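You operate a simulated robot arm through the tools that you are given. There is no shell and no other tool.

Carry out the task below with a simulated robot arm. There is one attempt and no reset: what you move stays moved.

Task
Gauge the thin coat, build it up, gauge again and lay the tissue.
Fine: small patch on the glass; white gelcoat from the blue cup till the gauge shows 0.4 to 0.6 mm. Gauge and brush back. Set down upright: orange film gauge, red-handled brush.

Only the result counts: the job must be done as asked and must still hold three seconds after the hand-in. Knocking over, shifting, dropping, spilling or breaking anything else fails it.

Robot
A 7-joint arm with a two-finger parallel gripper, fixed in place. Base frame: the origin is at the foot of the arm, x ahead of it, y to its left, z up; the work surface is at about z = 0.85. Readings come in m, degrees, newtons and seconds.
With the tool pointing down near the work surface it reaches from about 0.38 to 0.88 m from the base axis. Its first joint turns from -166.0 to 166.0 degrees. Payload 3.43 kg.
The TCP is the grasp point between the finger pads, 0.034 m short of the fingertips. In the tool frame z runs along the fingers and y along their closing line. Largest opening 0.128 m; finger width 0.024, thickness 0.012; the body of the gripper, 0.048 by 0.13 m, starts 0.096 m behind the TCP.
Orientation is that of the tool frame in the base frame, as a unit quaternion [x, y, z, w]. With the fingers straight down and closing along the base's y, the tool's x points along the base's -x, its y along +y and its z along -z.

Tools
- The arm moves only by the tool play_rows. Its argument "motion" is a list of rows, each a list of 7 numbers: the gripper command, from -1 (fully open) to 1 (shut), values between in proportion, then the shift along the tool's x, y, z in units of 25 mm (1.0 is 25 mm), then the turn, a rotation vector about the tool's x, y, z in units of 4 degrees (1.0 is 4 degrees). In form: [[hand, x, y, z, wx, wy, wz], ...]. A call has 1 to 20 rows; each row shifts and turns the commanded pose from where the row before left it, along the tool's axes as they then stand. A call with a number of a shift or a turn outside -1 to 1 is refused whole. Each row takes 0.2 s and may step no farther than 0.05 m and 8.6 degrees from the row before; otherwise, or with a gripper value out of range, the whole call is refused. A pose out of reach is approached as far as the arm can. The call stops where the force on the tool passes 60 N (or 10 N more than at its start, if that is more) or the arm is blocked; 0.2 s more then pass. The fingers move at their own pace (about 0.153 m/s each) and stop on an object; they squeeze with about 20 N. The grip force told is the motor's: it shows also when the fingers shut on nothing. Time passes only in rows, and 0.2 s behind the last, so rows that do not move let the fingers close. It gives the time, the measured TCP pose, the force on the tool (base axes), the opening and the grip force at its end, in the units of the frame above (readings bear some noise), with the torque about the TCP (base axes, N m) and any sound that the robot's microphone picked up.
- Cameras (640 x 400 px; columns grow to the right, rows downward): "scene" is fixed at [0.0508, 0.6496, 1.5065]; the picture's right is [-0.40, -0.92, 0.00], its down [-0.65, 0.28, -0.70] and it looks along [0.64, -0.28, -0.71] (base axes); focal length 286 px, centre (320, 200). "wrist" rides on the gripper at [0.076, -0.011, -0.16] in the tool frame; the picture's right is [0.15, 0.99, 0.00], its down [-0.88, 0.13, -0.46] and it looks along [-0.45, 0.07, 0.89] (tool axes); focal length 234 px, centre (320, 200).
- camera(camera): a new picture of that camera. No time passes.
- probe_pixels(camera, pixels): there is no depth. For up to 12 entries [column, row, z] of the newest picture of that camera ("zoom" is the newest enlarged one), the place [x, y] in the base frame at which the ray of that pixel passes the height z, good to about 0.003 m. No time passes.
- close_up(camera, box): a new picture of the part [left, top, right, bottom] of that camera's present view, enlarged. No time passes.
- close_job(): hands the job in; it is judged then, once.

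Open the gripper and draw the arm clear of the work before you hand the job in, unless the task says otherwise.

The tools are called as a command line: name --pt "numbers of a row" for each row, then --argument value for the rest, lists and objects as JSON in quotes. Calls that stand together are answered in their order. play_rows: Moves the arm, as the interface text tells. Its arguments: {"type":"object","properties":{"motion":{"type":"array"}},"required":["motion"]} The other tools are called the same way: camera (camera) takes a picture; probe_pixels (camera, pixels) gives the place at which the rays of pixels pass given heights; close_up (camera, box) takes an enlarged picture of a part of a camera's view; close_job () hands the job in.

At the start:

```text
time_s: 0.0
ee_pos: [0.3562, 0.4139, 1.2849]
orientation: [0.001, 1.0, 0.0, 0.0]
force: [0.3, 0.6, -0.1]
moment: [0.0, -0.01, 0.02]
finger_gap: 0.128
grasp_force: 0.1
```

scene: 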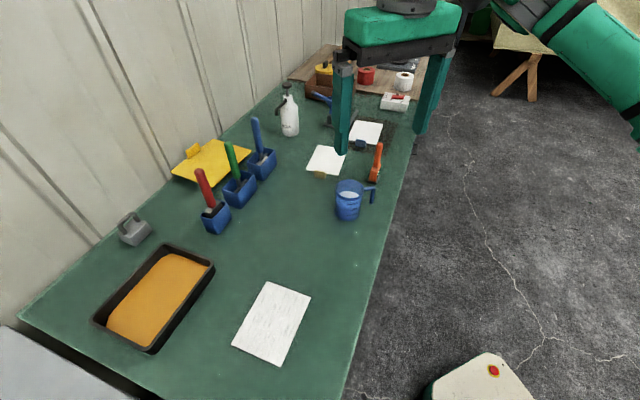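
wrist: 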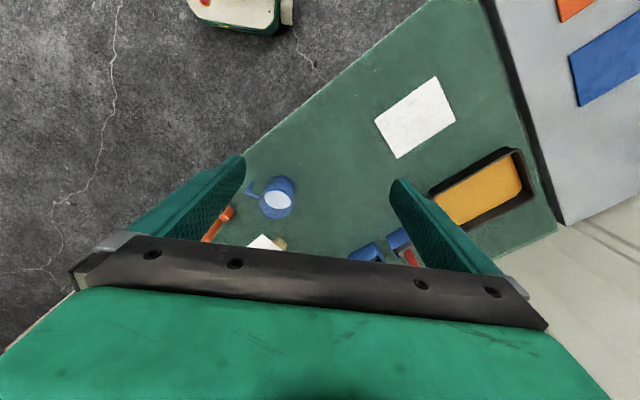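

I begin by looking at the scene in enlarged views to identify the brush, gauge, cup, glass, patch and tissue.

close_up --camera "scene" --box '[260, 50, 460, 230]'

close_up --camera "scene" --box '[100, 90, 320, 260]'

close_up --camera "scene" --box '[20, 200, 340, 400]'

```text
2.22 times, centred on (360, 140) of scene
```

zoom: 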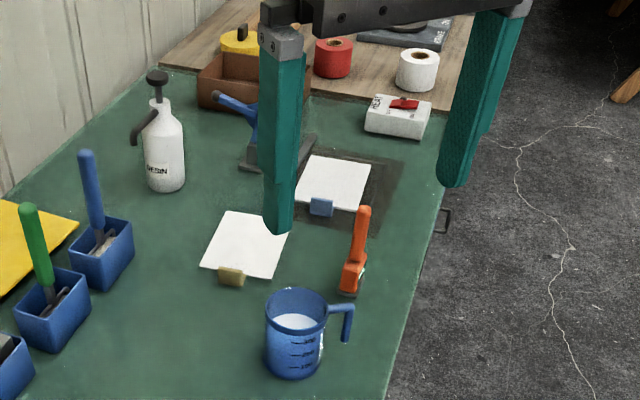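

```text
2.35 times, centred on (210, 175) of scene
```

zoom: 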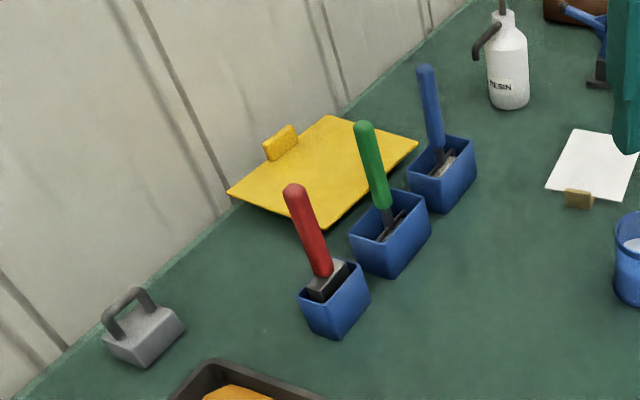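

```text
2.00 times, centred on (180, 300) of scene
```

zoom: 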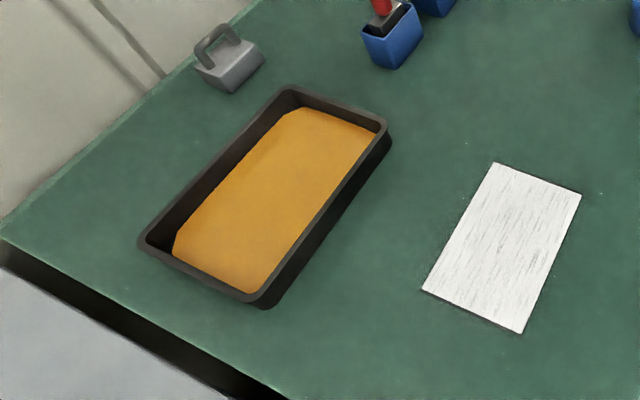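

I probe the table positions of the main objects: red brush holder (215,220), tray corners, white sheets, gauge (376,165), cup (348,205).

camera --camera "scene"

probe_pixels --camera "scene" --pixels '[[216, 230, 0.85], [202, 172, 1.0], [347, 216, 0.85], [372, 180, 0.85], [379, 146, 0.93], [270, 322, 0.85], [325, 160, 0.85], [366, 131, 0.85], [160, 295, 0.86], [135, 240, 0.85], [240, 203, 0.85], [290, 133, 0.85]]'

probe_pixels --camera "scene" --pixels '[[265, 280, 0.85], [311, 298, 0.85], [281, 366, 0.85], [232, 346, 0.85], [20, 317, 0.85], [345, 398, 0.85], [420, 90, 0.85], [168, 243, 0.88], [214, 265, 0.88], [150, 353, 0.85], [93, 320, 0.87], [395, 100, 0.85]]'

```text
taken
```

scene: 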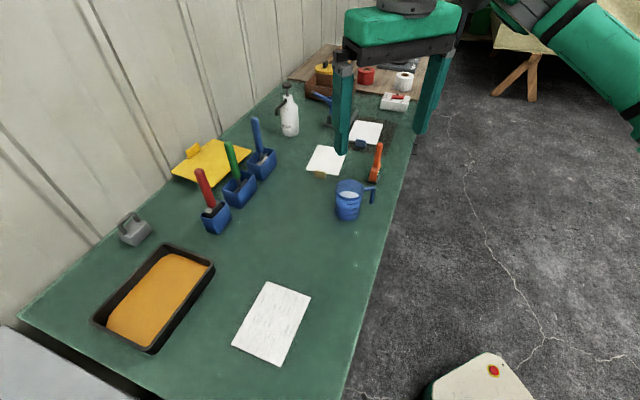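

```text
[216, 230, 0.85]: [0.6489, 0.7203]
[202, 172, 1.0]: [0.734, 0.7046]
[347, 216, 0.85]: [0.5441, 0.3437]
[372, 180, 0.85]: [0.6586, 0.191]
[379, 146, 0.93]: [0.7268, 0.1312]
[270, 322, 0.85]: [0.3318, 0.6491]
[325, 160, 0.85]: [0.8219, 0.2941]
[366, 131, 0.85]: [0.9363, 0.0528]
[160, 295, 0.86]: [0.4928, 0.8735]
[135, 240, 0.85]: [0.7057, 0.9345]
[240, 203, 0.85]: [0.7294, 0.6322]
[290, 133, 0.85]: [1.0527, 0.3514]
```

```text
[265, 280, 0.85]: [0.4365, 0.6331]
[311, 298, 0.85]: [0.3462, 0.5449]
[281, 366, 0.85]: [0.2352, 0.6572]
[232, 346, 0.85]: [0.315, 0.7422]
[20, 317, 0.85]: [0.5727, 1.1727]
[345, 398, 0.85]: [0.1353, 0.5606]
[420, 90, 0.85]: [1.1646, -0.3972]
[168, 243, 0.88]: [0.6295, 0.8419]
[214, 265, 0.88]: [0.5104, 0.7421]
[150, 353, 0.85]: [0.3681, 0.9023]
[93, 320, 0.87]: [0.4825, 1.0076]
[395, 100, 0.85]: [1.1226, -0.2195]
```

The wrist view shows the white streaky sheet at (415,117) and the tray at (480,188). I enlarge those to read labels or detail.

close_up --camera "wrist" --box '[360, 60, 560, 240]'

close_up --camera "wrist" --box '[180, 140, 460, 280]'

close_up --camera "scene" --box '[300, 50, 430, 150]'

close_up --camera "scene" --box '[220, 260, 330, 380]'

```text
2.22 times, centred on (460, 150) of wrist
```

zoom: 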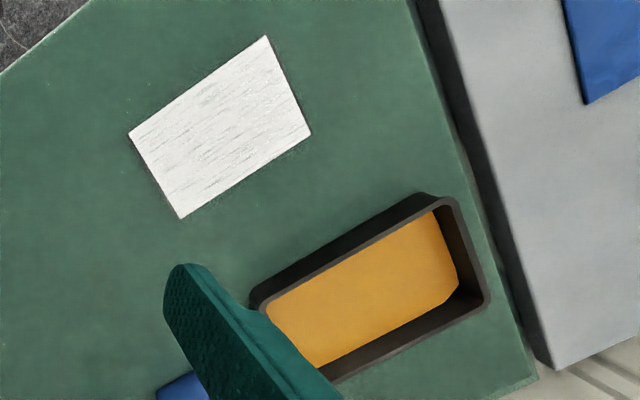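

```text
2.29 times, centred on (320, 210) of wrist
```

zoom: 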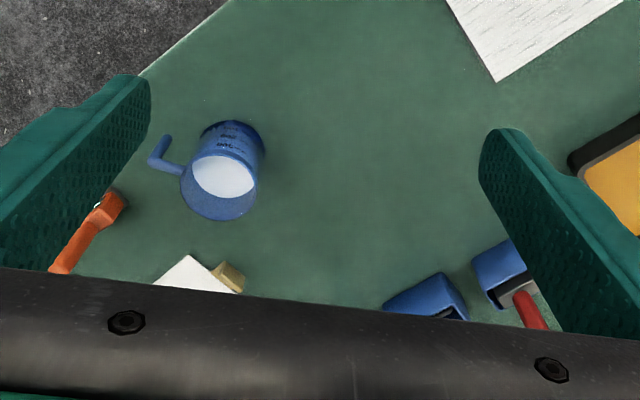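

```text
4.00 times, centred on (365, 100) of scene
```

zoom: 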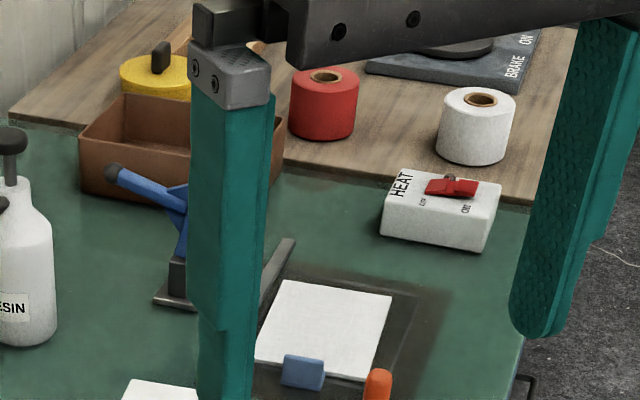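

```text
3.33 times, centred on (275, 320) of scene
```

zoom: 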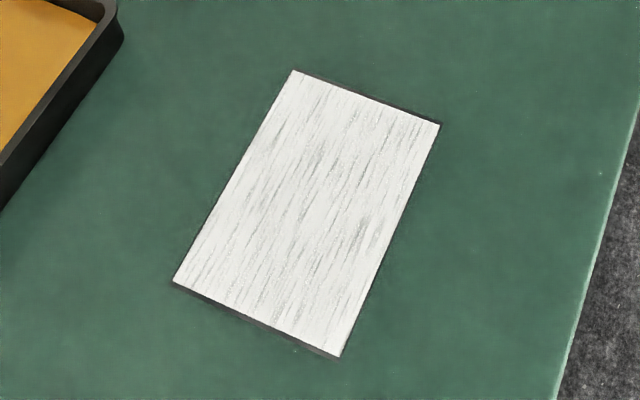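

The streaky white plate at scene (270,322) is the glass with the thin coat; the gauge is at (376,165) and tissues at (325,160), (366,131). I move the open hand (staying high) to look at the gauge, cup and tissues with the wrist camera.

play_rows --pt "-1 -0.5 -0.9 0 0 0 0" --pt "-1 -0.5 -0.9 0 0 0 0" --pt "-1 -0.5 -0.9 0 0 0 0" --pt "-1 -0.5 -0.9 0 0 0 0" --pt "-1 -0.5 -0.9 0 0 0 0" --pt "-1 -0.5 -0.9 0 0 0 0" --pt "-1 0 0 0 0 0 0"

camera --camera "wrist"

camera --camera "scene"

```text
time_s: 1.6
ee_pos: [0.4311, 0.2793, 1.2852]
orientation: [0.0, 1.0, 0.0, 0.0]
force: [0.3, -0.1, 0.2]
moment: [-0.01, 0.0, -0.01]
finger_gap: 0.1281
grasp_force: 0.0
```

```text
taken
```

wrist: 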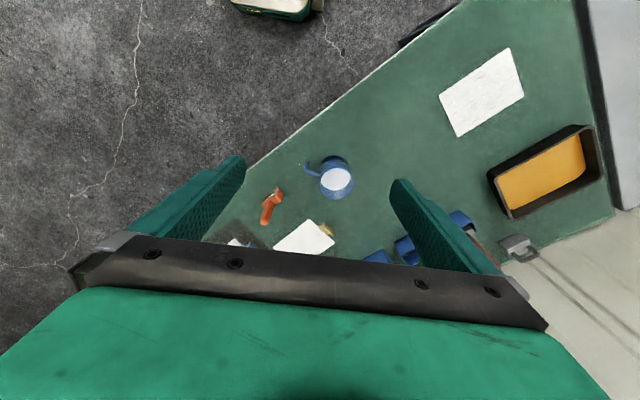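

```text
taken
```

scene: 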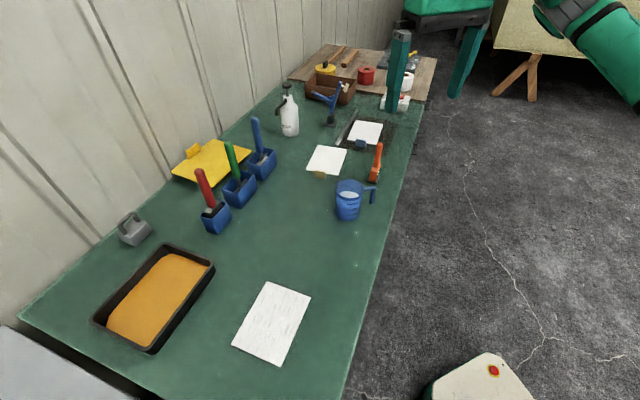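

The scene view is now clear around the tissues; I enlarge them and the gauge.

close_up --camera "scene" --box '[300, 110, 400, 190]'

close_up --camera "scene" --box '[280, 40, 440, 140]'

close_up --camera "wrist" --box '[200, 140, 400, 265]'

probe_pixels --camera "scene" --pixels '[[319, 145, 0.852], [347, 149, 0.852], [341, 175, 0.852], [306, 169, 0.852], [320, 174, 0.86], [355, 121, 0.852], [383, 124, 0.852], [377, 144, 0.852], [347, 140, 0.852], [361, 143, 0.86]]'

```text
5.00 times, centred on (350, 150) of scene
```

zoom: 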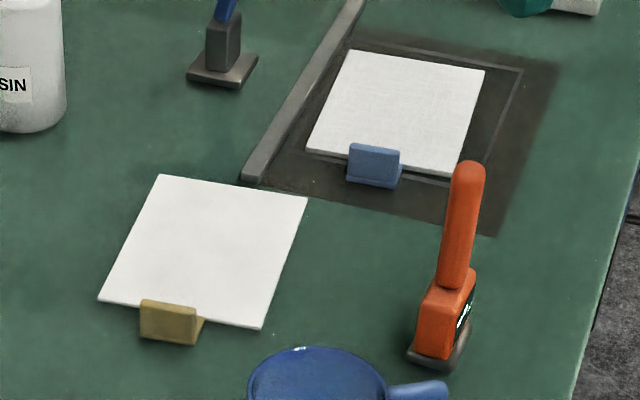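

```text
4.00 times, centred on (360, 90) of scene
```

zoom: 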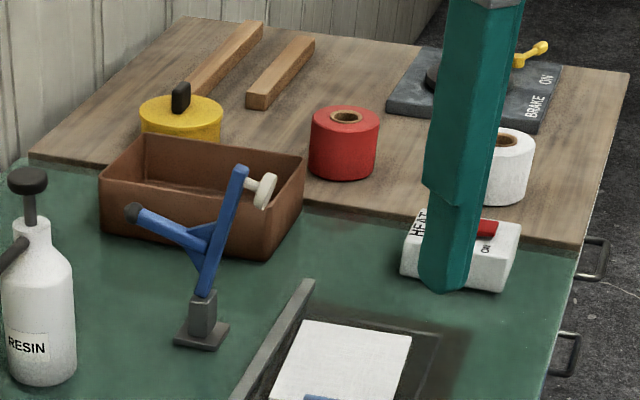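

```text
3.20 times, centred on (300, 202) of wrist
```

zoom: 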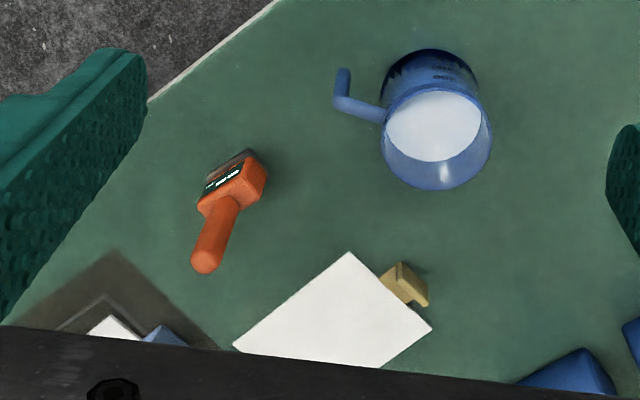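

```text
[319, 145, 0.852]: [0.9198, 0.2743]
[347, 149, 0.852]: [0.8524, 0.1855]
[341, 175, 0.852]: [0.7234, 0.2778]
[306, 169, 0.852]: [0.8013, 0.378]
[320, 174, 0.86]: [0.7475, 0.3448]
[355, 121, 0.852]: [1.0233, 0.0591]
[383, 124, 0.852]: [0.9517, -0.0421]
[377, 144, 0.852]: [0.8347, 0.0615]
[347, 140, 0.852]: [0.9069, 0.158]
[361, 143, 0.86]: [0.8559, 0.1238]
```

Both white tissues seem near 0.12 x 0.16 m, one with a tan tab, one with a blue tab. I tilt the hand forward about its y axis to look at the far tissues and the gauge more closely.

play_rows --pt "-1 0 -0.3 0 0 -1 0" --pt "-1 0 -0.3 0 0 -1 0" --pt "-1 0 -0.3 0 0 -1 0" --pt "-1 0 -0.3 0 0 -1 0" --pt "-1 0 0 0 0 -1 0" --pt "-1 0 0 0 0 -1 0" --pt "-1 0 0 0 0 -1 0" --pt "-1 0 0 0 0 -1 0" --pt "-1 0 0 0 0 -1 0" --pt "-1 0 0 0 0 0 0"

camera --camera "wrist"

```text
time_s: 3.8
ee_pos: [0.4297, 0.2487, 1.2856]
orientation: [0.0, 0.951, -0.001, 0.31]
force: [-0.4, 0.6, 0.0]
moment: [-0.01, -0.03, 0.0]
finger_gap: 0.1277
grasp_force: 0.0
```

```text
taken
```

wrist: 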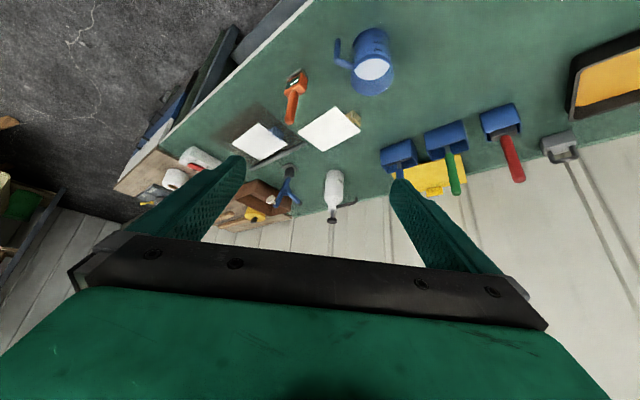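

The view now shows both tissues, gauge and brush pots. I enlarge these parts.

close_up --camera "wrist" --box '[210, 60, 370, 170]'

close_up --camera "wrist" --box '[370, 90, 590, 210]'

close_up --camera "wrist" --box '[310, 10, 430, 110]'

close_up --camera "wrist" --box '[110, 120, 250, 220]'

```text
3.64 times, centred on (290, 115) of wrist
```

zoom: 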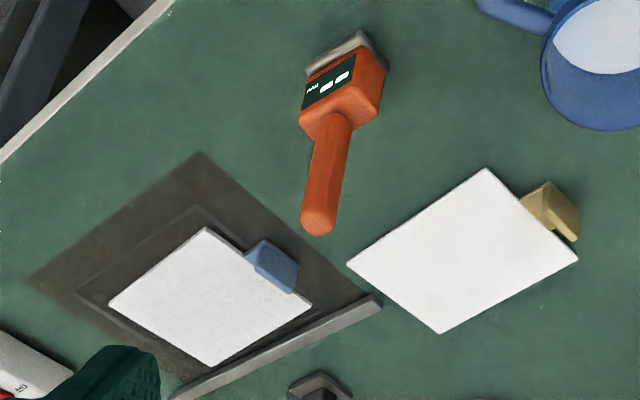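

```text
2.91 times, centred on (480, 150) of wrist
```

zoom: 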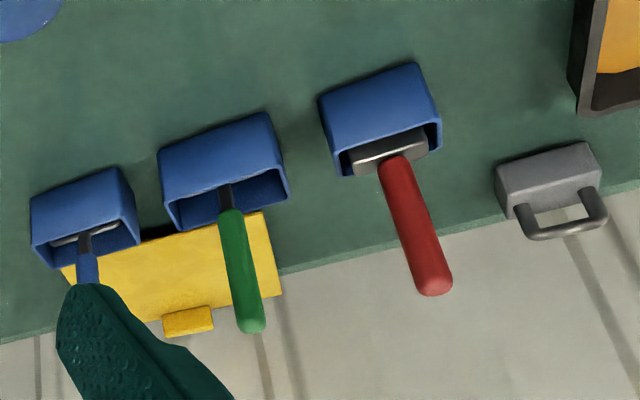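

```text
4.00 times, centred on (370, 60) of wrist
```

zoom: 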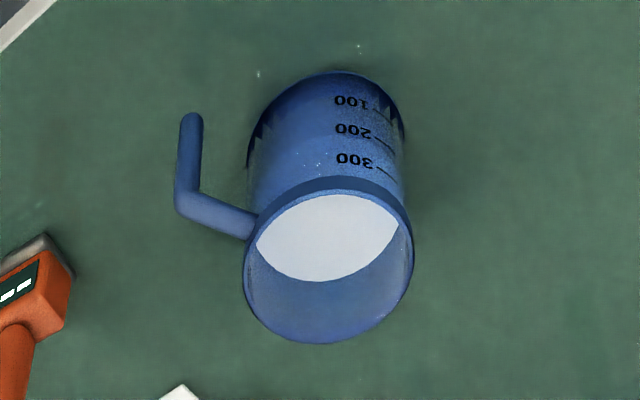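

```text
4.00 times, centred on (180, 170) of wrist
```

zoom: 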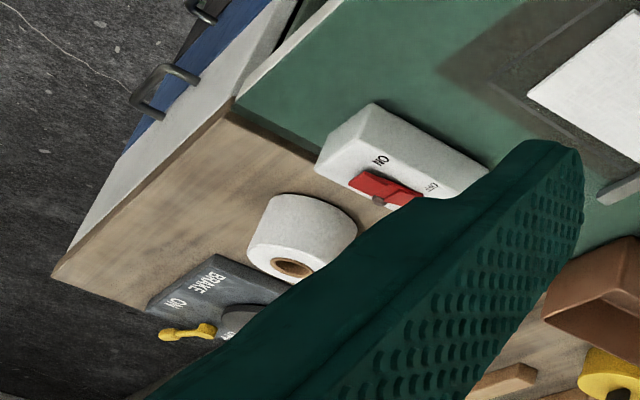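

The gauge (display panel with "mm" text, gray foot) stands upright; tan-tab sheet looks like plain tissue and the blue-tab one is woven on a dark mat. I probe gauge points from both cameras to triangulate, and enlarge the display.

camera --camera "scene"

probe_pixels --camera "scene" --pixels '[[379, 143, 1.0], [379, 145, 0.99], [376, 160, 0.93], [373.5, 174, 0.86]]'

probe_pixels --camera "wrist" --pixels '[[289.5, 119, 1.0], [289.5, 119, 0.99], [292, 100, 0.93], [297, 78, 0.85], [297, 78, 0.86]]'

close_up --camera "wrist" --box '[270, 60, 320, 100]'

close_up --camera "scene" --box '[355, 135, 395, 190]'

```text
taken
```

scene: 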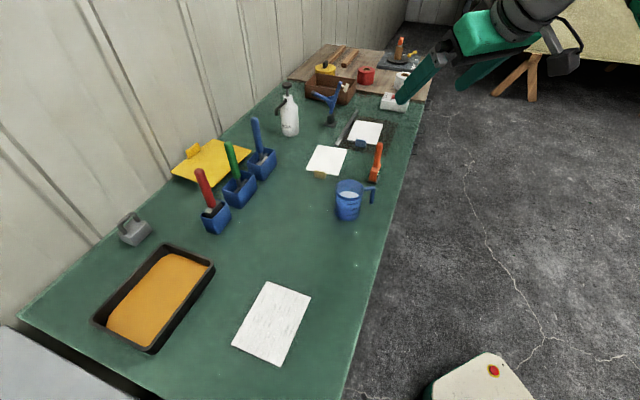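

```text
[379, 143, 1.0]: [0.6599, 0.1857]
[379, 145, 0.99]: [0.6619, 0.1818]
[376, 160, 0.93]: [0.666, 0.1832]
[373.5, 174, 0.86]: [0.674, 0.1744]
```

```text
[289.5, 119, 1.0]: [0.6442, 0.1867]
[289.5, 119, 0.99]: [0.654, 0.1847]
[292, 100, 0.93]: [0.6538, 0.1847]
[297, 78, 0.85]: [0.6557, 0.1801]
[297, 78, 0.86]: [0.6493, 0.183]
```

```text
10.00 times, centred on (295, 80) of wrist
```

zoom: 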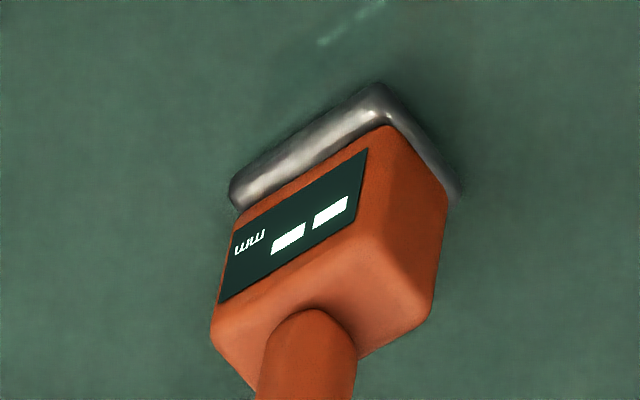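

```text
7.27 times, centred on (375, 162) of scene
```

zoom: 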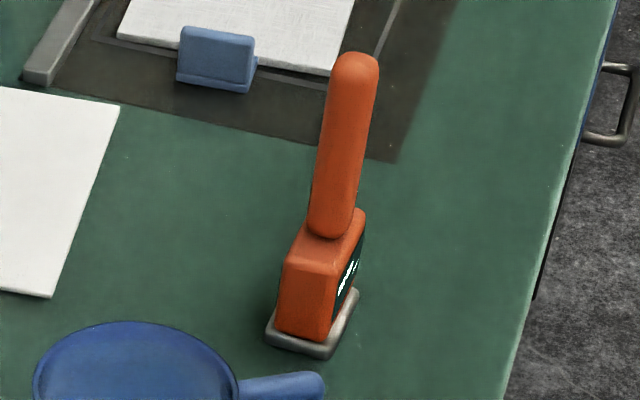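

The gauge reads "-- mm" and stands at about (0.66, 0.184), top near z=1.0. I untilt the hand and then yaw about 47° so that the fingers close along the bench length across the handle.

play_rows --pt "-1 0 0 0 0 1 0" --pt "-1 0 0 0 0 1 0" --pt "-1 0 0 0 0 1 0" --pt "-1 0 0 0 0 1 0" --pt "-1 0 0 0 0 1 0" --pt "-1 0 0 0 0 1 0" --pt "-1 0 0 0 0 1 0" --pt "-1 0 0 0 0 1 0" --pt "-1 0 0 0 0 1 0" --pt "-1 0 0 0 0 0 -1" --pt "-1 0 0 0 0 0 -1" --pt "-1 0 0 0 0 0 -1" --pt "-1 0 0 0 0 0 -1" --pt "-1 0 0 0 0 0 -1" --pt "-1 0 0 0 0 0 -1" --pt "-1 0 0 0 0 0 -1" --pt "-1 0 0 0 0 0 -1" --pt "-1 0 0 0 0 0 -1" --pt "-1 0 0 0 0 0 -1" --pt "-1 0 0 0 0 0 -1"

camera --camera "wrist"

```text
time_s: 8.0
ee_pos: [0.4316, 0.2494, 1.2841]
orientation: [-0.376, 0.927, 0.0, -0.001]
force: [0.0, 0.7, 1.3]
moment: [0.01, 0.02, 0.03]
finger_gap: 0.128
grasp_force: 0.1
```

```text
taken
```

wrist: 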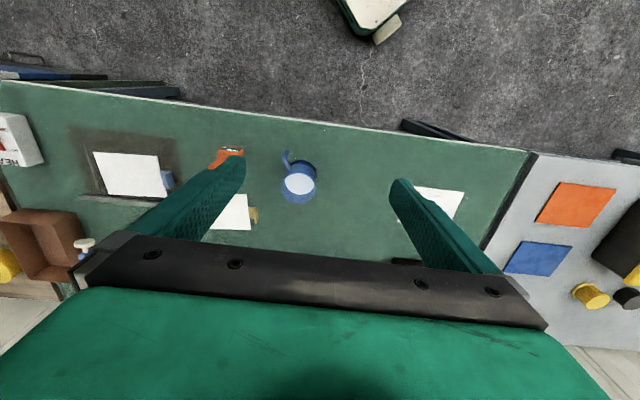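

The hand is now aligned with the bench. I move above the gauge at about (0.658, 0.184) and down to z≈1.12, then check with the wrist camera.

play_rows --pt "-1 -0.52 -0.91 0.5 0 0 0" --pt "-1 -0.52 -0.91 0.5 0 0 0" --pt "-1 -0.52 -0.91 0.5 0 0 0" --pt "-1 -0.52 -0.91 0.5 0 0 0" --pt "-1 -0.52 -0.91 0.7 0 0 0" --pt "-1 -0.52 -0.91 0.7 0 0 0" --pt "-1 -0.52 -0.91 0.7 0 0 -0.2" --pt "-1 -0.52 -0.91 0.7 0 0 -0.2" --pt "-1 -0.52 -0.91 0.7 0 0 -0.2" --pt "-1 0 0 0 0 0 0"

camera --camera "wrist"

camera --camera "scene"

```text
time_s: 10.2
ee_pos: [0.6564, 0.1831, 1.1474]
orientation: [-0.394, 0.919, 0.0, 0.0]
force: [-0.3, -0.2, 0.3]
moment: [-0.01, 0.01, -0.02]
finger_gap: 0.1277
grasp_force: 0.0
```

```text
taken
```

wrist: 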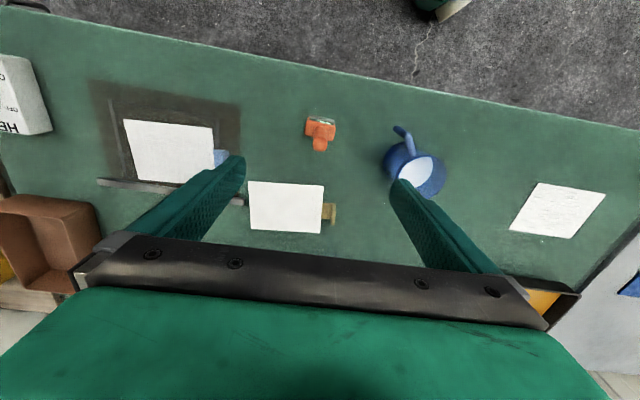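

```text
taken
```

scene: 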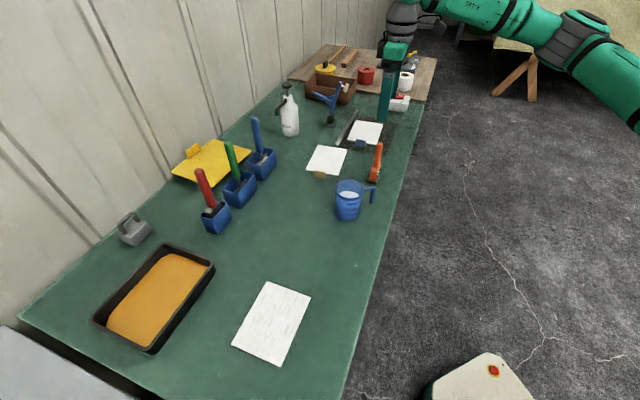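

The gauge handle end shows at (320,145), right on the predicted approach line. I enlarge the view to check gauge shape and the two tissues.

close_up --camera "wrist" --box '[280, 100, 360, 160]'

close_up --camera "wrist" --box '[90, 90, 350, 240]'

probe_pixels --camera "wrist" --pixels '[[249, 181, 0.852], [324, 185, 0.852], [321, 233, 0.852], [251, 228, 0.852], [123, 120, 0.852], [213, 128, 0.852], [213, 180, 0.852], [134, 178, 0.852], [539, 182, 0.852], [606, 195, 0.852], [571, 239, 0.852], [510, 228, 0.852]]'

```text
6.67 times, centred on (320, 130) of wrist
```

zoom: 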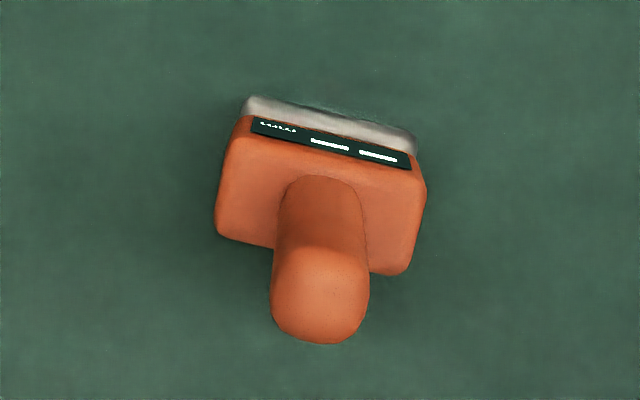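

```text
2.46 times, centred on (220, 165) of wrist
```

zoom: 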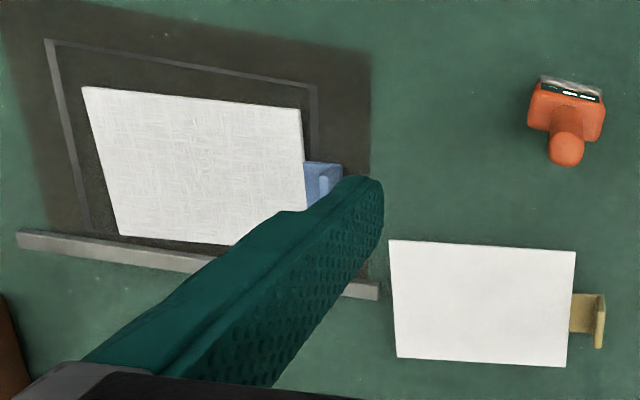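

```text
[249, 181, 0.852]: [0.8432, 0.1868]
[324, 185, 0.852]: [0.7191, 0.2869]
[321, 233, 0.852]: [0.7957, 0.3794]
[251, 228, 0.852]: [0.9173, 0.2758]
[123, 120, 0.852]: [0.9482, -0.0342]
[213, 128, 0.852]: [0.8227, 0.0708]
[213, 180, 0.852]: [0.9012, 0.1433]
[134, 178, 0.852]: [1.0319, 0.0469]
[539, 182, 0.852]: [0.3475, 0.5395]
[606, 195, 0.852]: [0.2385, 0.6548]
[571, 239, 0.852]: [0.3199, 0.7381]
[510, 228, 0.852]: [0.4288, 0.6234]
```

The tan-tab sheet is plain (tissue) while the blue-tab one shows a weave on a dark heat pad; the handle is centred between the fingers. I descend to z≈0.968 and close on the gauge handle.

play_rows --pt "-1 0 0 0.9 0 0 0" --pt "-1 0 0 0.9 0 0 0" --pt "-1 0 0 0.9 0 0 0" --pt "-1 0 0 0.9 0 0 0" --pt "-1 0 0 0.9 0 0 0" --pt "-1 0 0 0.9 0 0 0" --pt "-1 0 0 0.9 0 0 0" --pt "-1 0 0 0.85 0 0 0" --pt "-1 0 0 0 0 0 0"

close_up --camera "scene" --box '[330, 80, 430, 200]'

camera --camera "wrist"

```text
time_s: 12.2
ee_pos: [0.657, 0.1837, 0.9686]
orientation: [-0.394, 0.919, 0.0, 0.0]
force: [-0.7, 0.6, -0.2]
moment: [-0.03, 0.03, 0.01]
finger_gap: 0.128
grasp_force: 0.1
```

```text
3.33 times, centred on (380, 140) of scene
```

zoom: 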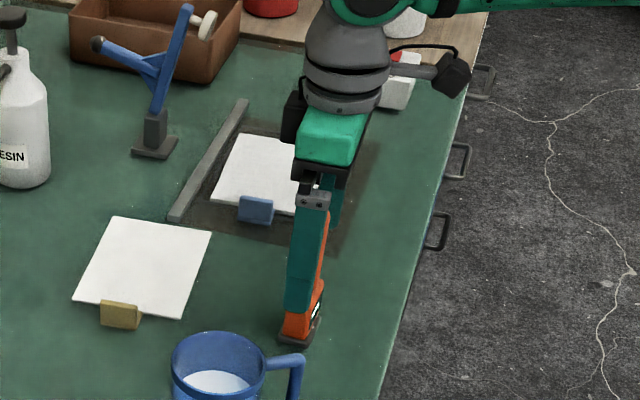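

```text
taken
```

wrist: 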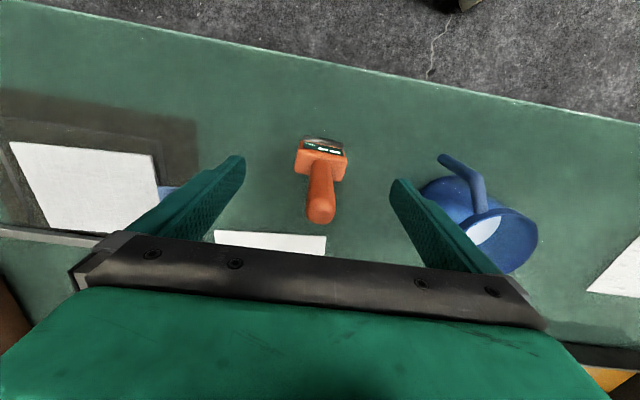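

The handle lies between the fingers at (320,200). I close the fingers.

play_rows --pt "1 0 0 0 0 0 0" --pt "1 0 0 0 0 0 0" --pt "1 0 0 0 0 0 0" --pt "1 0 0 0 0 0 0" --pt "1 0 0 0 0 0 0"

camera --camera "wrist"

```text
time_s: 13.4
ee_pos: [0.6571, 0.1826, 0.9694]
orientation: [-0.394, 0.919, 0.0, 0.0]
force: [0.2, -1.0, 0.8]
moment: [-0.02, -0.02, 0.0]
finger_gap: 0.0196
grasp_force: 19.8
```

```text
taken
```

wrist: 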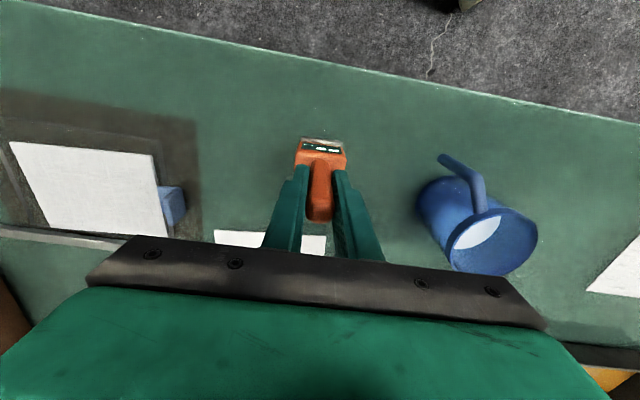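

Gripped at gap 19.6 mm. I check whether the display is readable from the wrist camera while held.

close_up --camera "wrist" --box '[290, 125, 355, 165]'

play_rows --pt "1 0 0 -0.4 0 0 0" --pt "1 0 0 -0.8 0 0 0" --pt "1 0 0 -1 0 0 0" --pt "1 0 0 -1 0 0 0" --pt "1 0 0 -1 0 0 0" --pt "1 0 0 -1 0 0 0" --pt "1 0 0 -1 0 0 0" --pt "1 0 0 -1 0 0 0" --pt "1 0 0 -1 0 0 0" --pt "1 0 0 -1 0 0 0"

camera --camera "scene"

```text
9.85 times, centred on (322, 145) of wrist
```

zoom: 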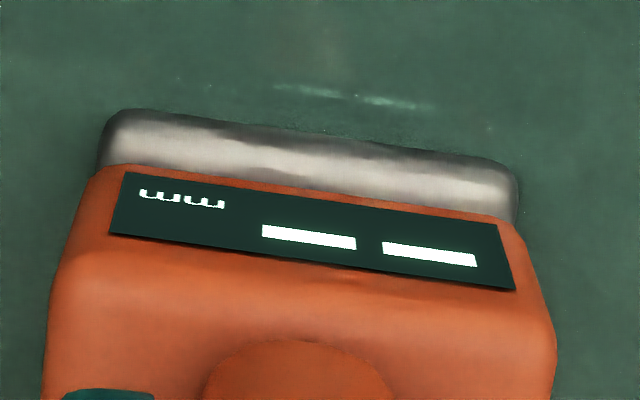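

```text
time_s: 15.6
ee_pos: [0.6572, 0.1834, 1.1989]
orientation: [-0.394, 0.919, 0.0, 0.0]
force: [-1.1, -0.2, 0.1]
moment: [0.0, 0.03, 0.01]
finger_gap: 0.0194
grasp_force: 19.9
```

```text
taken
```

scene: 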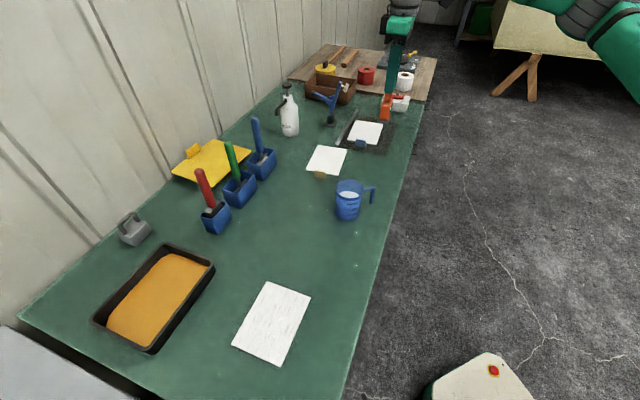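

The held gauge is lifted with z=1.199. I carry it above the cup height toward the glass centre (0.3335, 0.642).

play_rows --pt "1 -0.1 0.5 0 0 0 0" --pt "1 -0.182 0.918 0 0 0 0" --pt "1 -0.182 0.918 0 0 0 0" --pt "1 -0.182 0.918 0 0 0 0" --pt "1 -0.182 0.918 0 0 0 0" --pt "1 -0.182 0.918 0 0 0 0" --pt "1 -0.182 0.918 0 0 0 0" --pt "1 -0.182 0.918 0 0 0 0" --pt "1 -0.182 0.918 0 0 0 0" --pt "1 -0.182 0.918 0 0 0 0" --pt "1 -0.182 0.918 0 0 0 0" --pt "1 -0.182 0.918 0 0 0 0" --pt "1 -0.182 0.918 0 0 0 0" --pt "1 -0.182 0.918 0 0 0 0" --pt "1 -0.182 0.918 0 0 0 0" --pt "1 -0.182 0.918 0 0 0 0" --pt "1 -0.182 0.918 0 0 0 0" --pt "1 -0.182 0.918 0 0 0 0" --pt "1 -0.182 0.918 0 0 0 0" --pt "1 -0.182 0.918 0 0 0 0"

camera --camera "scene"

camera --camera "wrist"

```text
time_s: 19.8
ee_pos: [0.3936, 0.5555, 1.2003]
orientation: [-0.393, 0.919, 0.0, 0.001]
force: [0.3, -0.2, -0.6]
moment: [0.03, 0.05, -0.01]
finger_gap: 0.0195
grasp_force: 19.7
```

```text
taken
```

scene: 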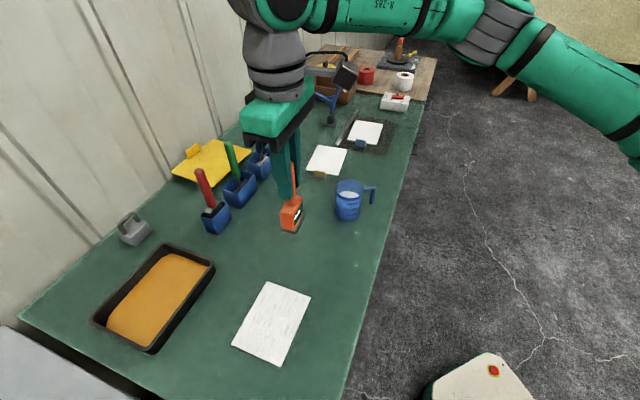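

```text
taken
```

wrist: 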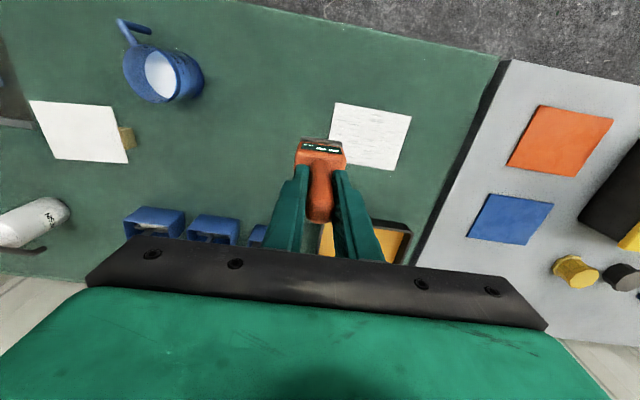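

I cover the remaining distance and descend to z≈1.0 above the coat.

play_rows --pt "1 -0.17 0.825 0 0 0 0" --pt "1 -0.17 0.825 0 0 0 0" --pt "1 -0.17 0.825 0 0 0 0" --pt "1 -0.17 0.825 0 0 0 0" --pt "1 -0.17 0.825 0 0 0 0" --pt "1 0 0 0.8 0 0 0" --pt "1 0 0 0.9 0 0 0" --pt "1 0 0 0.9 0 0 0" --pt "1 0 0 0.9 0 0 0" --pt "1 0 0 0.9 0 0 0" --pt "1 0 0 0.9 0 0 0" --pt "1 0 0 0.9 0 0 0" --pt "1 0 0 0.9 0 0 0" --pt "1 0 0 0.9 0 0 0" --pt "1 0 0 0 0 0 0"

camera --camera "scene"

camera --camera "wrist"

```text
time_s: 23.0
ee_pos: [0.3347, 0.642, 0.9974]
orientation: [-0.394, 0.919, 0.0, 0.0]
force: [-0.2, 0.3, -1.3]
moment: [-0.01, 0.06, 0.0]
finger_gap: 0.0199
grasp_force: 20.3
```

```text
taken
```

scene: 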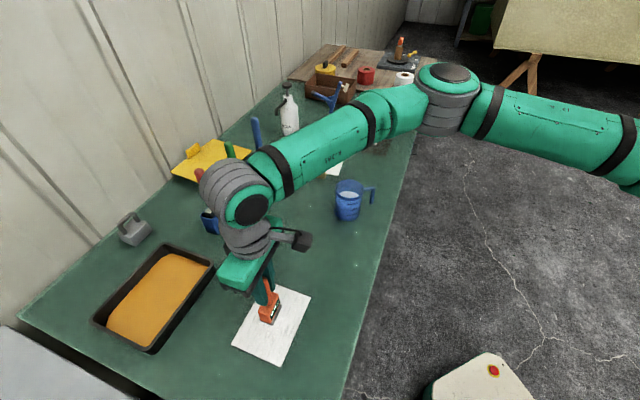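

```text
taken
```

wrist: 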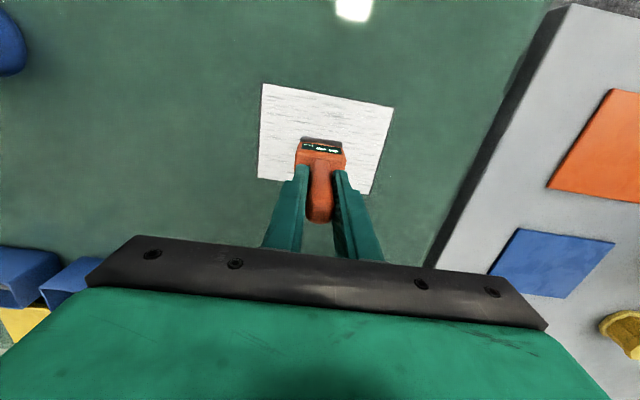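

The gauge hangs over the middle of the coat. I lower it gently to just about contact (about 24 mm) in small steps.

play_rows --pt "1 0 0 0.4 0 0 0" --pt "1 0 0 0.3 0 0 0" --pt "1 0 0 0.12 0 0 0" --pt "1 0 0 0.06 0 0 0" --pt "1 0 0 0 0 0 0"

close_up --camera "wrist" --box '[290, 125, 355, 165]'

close_up --camera "scene" --box '[220, 260, 330, 380]'

```text
time_s: 24.2
ee_pos: [0.3354, 0.6424, 0.9771]
orientation: [-0.394, 0.919, 0.0, -0.001]
force: [-0.5, -0.4, 0.2]
moment: [0.02, 0.01, 0.0]
finger_gap: 0.0196
grasp_force: 19.4
```

```text
9.85 times, centred on (322, 145) of wrist
```

zoom: 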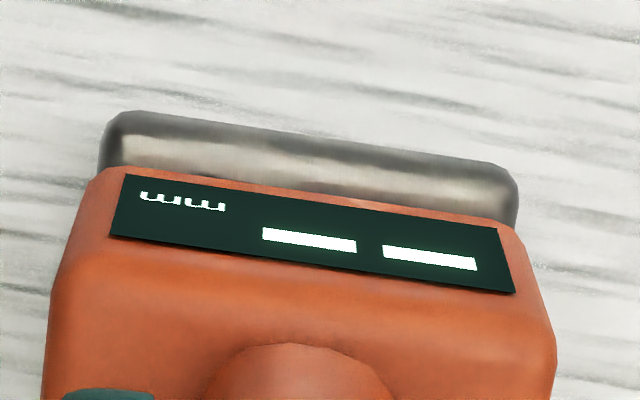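

```text
3.33 times, centred on (275, 320) of scene
```

zoom: 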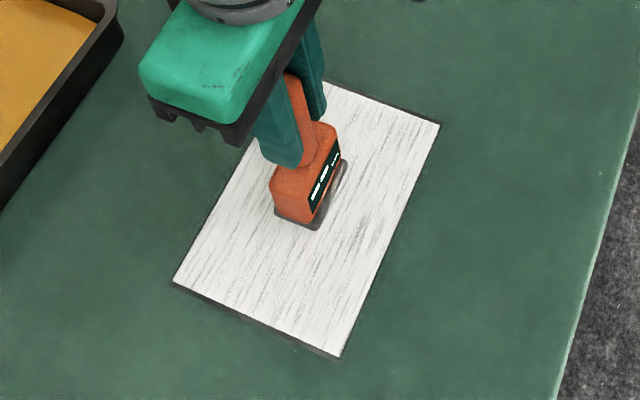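

Both cameras show the display clearly, still "--", and no contact force yet at z=0.977. I go on lowering in 1–1.5 mm steps.

play_rows --pt "1 0 0 0.05 0 0 0" --pt "1 0 0 0.05 0 0 0" --pt "1 0 0 0.04 0 0 0" --pt "1 0 0 0 0 0 0" --pt "1 0 0 0 0 0 0"

close_up --camera "wrist" --box '[290, 125, 355, 165]'

```text
time_s: 25.4
ee_pos: [0.3343, 0.6415, 0.9731]
orientation: [-0.394, 0.919, 0.0, 0.0]
force: [0.4, -0.4, -1.0]
moment: [0.01, -0.04, 0.01]
finger_gap: 0.0198
grasp_force: 20.0
```

```text
9.85 times, centred on (322, 145) of wrist
```

zoom: 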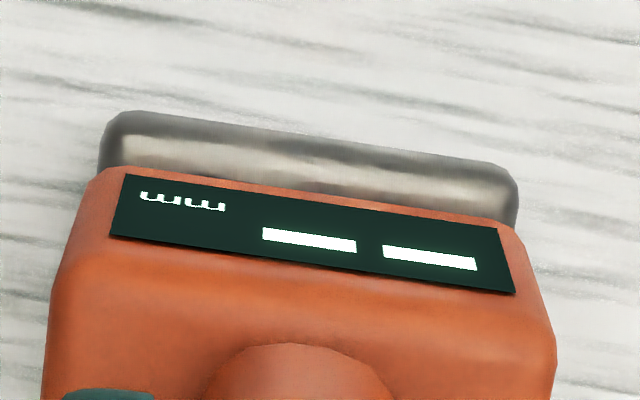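

Still "--" and no force at z=0.973; I continue down by about 2.5 mm in 0.75 mm steps.

play_rows --pt "1 0 0 0.03 0 0 0" --pt "1 0 0 0.03 0 0 0" --pt "1 0 0 0.04 0 0 0" --pt "1 0 0 0 0 0 0" --pt "1 0 0 0 0 0 0"

close_up --camera "wrist" --box '[290, 125, 355, 165]'

```text
time_s: 26.6
ee_pos: [0.3344, 0.6424, 0.9714]
orientation: [-0.394, 0.919, 0.0, -0.001]
force: [0.0, -0.4, -0.6]
moment: [-0.01, 0.03, -0.02]
finger_gap: 0.0195
grasp_force: 19.6
```

```text
9.85 times, centred on (322, 145) of wrist
```

zoom: 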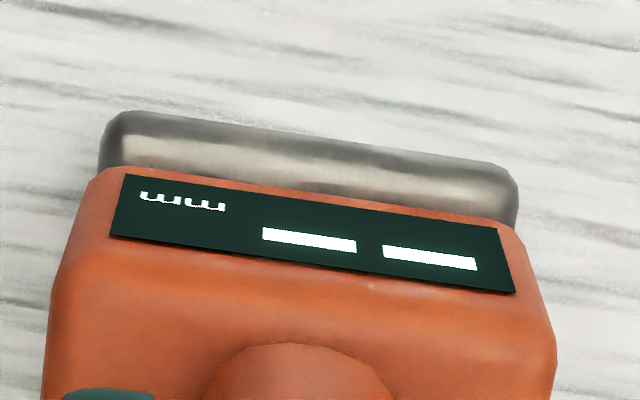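

Still no contact; I go down another 1.5 mm gently.

play_rows --pt "1 0 0 0.03 0 0 0" --pt "1 0 0 0.03 0 0 0" --pt "1 0 0 0 0 0 0" --pt "1 0 0 0 0 0 0"

close_up --camera "wrist" --box '[290, 125, 355, 165]'

```text
time_s: 27.6
ee_pos: [0.3334, 0.6431, 0.9694]
orientation: [-0.394, 0.919, 0.001, 0.0]
force: [0.0, -0.6, -0.1]
moment: [0.02, 0.02, -0.03]
finger_gap: 0.0196
grasp_force: 19.7
```

```text
9.85 times, centred on (322, 145) of wrist
```

zoom: 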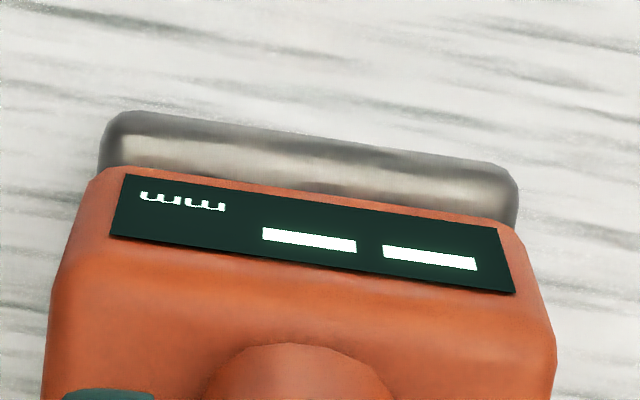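

No force yet at z=0.969; I keep lowering in small steps and check forces.

play_rows --pt "1 0 0 0.03 0 0 0" --pt "1 0 0 0.03 0 0 0" --pt "1 0 0 0 0 0 0" --pt "1 0 0 0 0 0 0"

close_up --camera "wrist" --box '[290, 125, 355, 165]'

```text
time_s: 28.6
ee_pos: [0.3347, 0.642, 0.9681]
orientation: [-0.394, 0.919, 0.0, 0.0]
force: [-0.6, -2.0, 11.7]
moment: [-0.39, 0.28, -0.01]
finger_gap: 0.0198
grasp_force: 19.8
```

```text
9.85 times, centred on (322, 145) of wrist
```

zoom: 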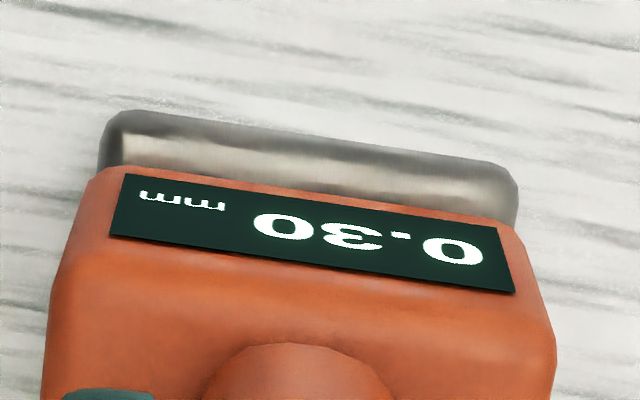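

The gauge pressed with 11.7 N and reads 0.30 mm (upside-down in this view), so the coat is thin. I hold a moment, then lift up straight.

play_rows --pt "1 0 0 0 0 0 0" --pt "1 0 0 0 0 0 0" --pt "1 0 0 0 0 0 0"

close_up --camera "scene" --box '[250, 290, 300, 340]'

play_rows --pt "1 0 0 -0.1 0 0 0" --pt "1 0 0 -0.4 0 0 0" --pt "1 0 0 -0.9 0 0 0" --pt "1 0 0 -1 0 0 0" --pt "1 0 0 -1 0 0 0" --pt "1 0 0 -1 0 0 0" --pt "1 0 0 -1 0 0 0" --pt "1 0 0 -1 0 0 0" --pt "1 0 0 -1 0 0 0" --pt "1 0 0 -1 0 0 0" --pt "1 0 0 -0.9 0 0 0"

camera --camera "wrist"

camera --camera "scene"

```text
time_s: 29.4
ee_pos: [0.3348, 0.6427, 0.9686]
orientation: [-0.394, 0.919, 0.0, 0.0]
force: [-2.3, -0.7, 16.2]
moment: [-0.18, 0.22, -0.02]
finger_gap: 0.0198
grasp_force: 20.2
```

```text
8.00 times, centred on (275, 315) of scene
```

zoom: 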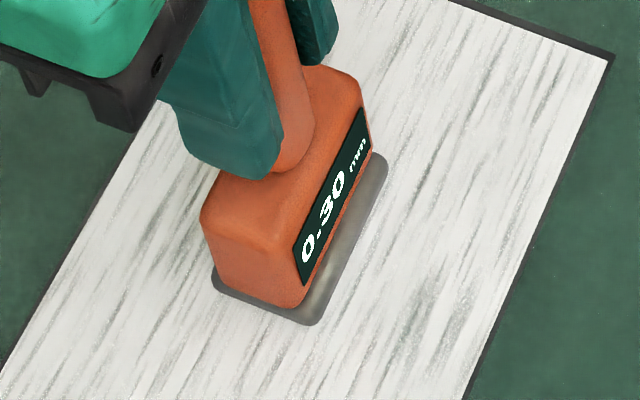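

```text
time_s: 31.8
ee_pos: [0.335, 0.6439, 1.2008]
orientation: [-0.393, 0.92, 0.0, 0.0]
force: [0.2, 0.6, -0.8]
moment: [-0.01, 0.04, 0.01]
finger_gap: 0.0194
grasp_force: 20.3
```

```text
taken
```

wrist: 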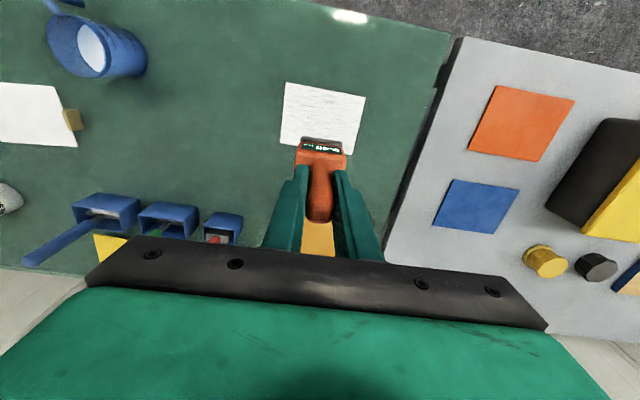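

```text
taken
```

scene: 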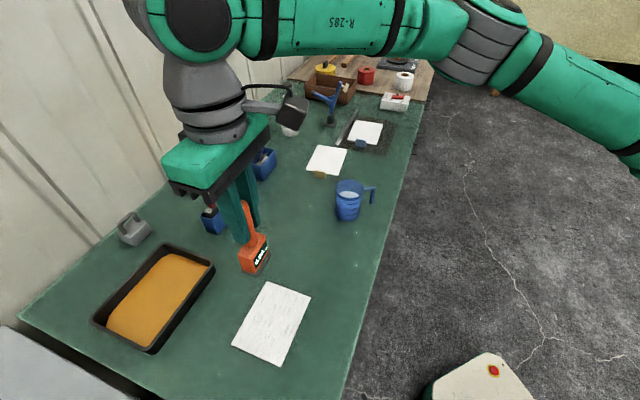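

The 0.30 mm reading is confirmed in the scene view too. I carry the gauge back toward its home at (0.657, 0.183).

play_rows --pt "1 0.1 -0.5 0 0 0 0" --pt "1 0.186 -0.918 0 0 0 0" --pt "1 0.186 -0.918 0 0 0 0" --pt "1 0.186 -0.918 0 0 0 0" --pt "1 0.186 -0.918 0 0 0 0" --pt "1 0.186 -0.918 0 0 0 0" --pt "1 0.186 -0.918 0 0 0 0" --pt "1 0.186 -0.918 0 0 0 0" --pt "1 0.186 -0.918 0 0 0 0" --pt "1 0.186 -0.918 0 0 0 0" --pt "1 0.186 -0.918 0 0 0 0" --pt "1 0.186 -0.918 0 0 0 0" --pt "1 0.186 -0.918 0 0 0 0" --pt "1 0.186 -0.918 0 0 0 0" --pt "1 0.186 -0.918 0 0 0 0" --pt "1 0.186 -0.918 0 0 0 0" --pt "1 0.186 -0.918 0 0 0 0" --pt "1 0.186 -0.918 0 0 0 0" --pt "1 0.186 -0.918 0 0 0 0" --pt "1 0.186 -0.918 0 0 0 0"

```text
time_s: 36.0
ee_pos: [0.5953, 0.2681, 1.1995]
orientation: [-0.394, 0.919, 0.0, 0.0]
force: [-0.7, 0.2, -1.3]
moment: [0.0, -0.03, 0.02]
finger_gap: 0.0193
grasp_force: 19.8
```

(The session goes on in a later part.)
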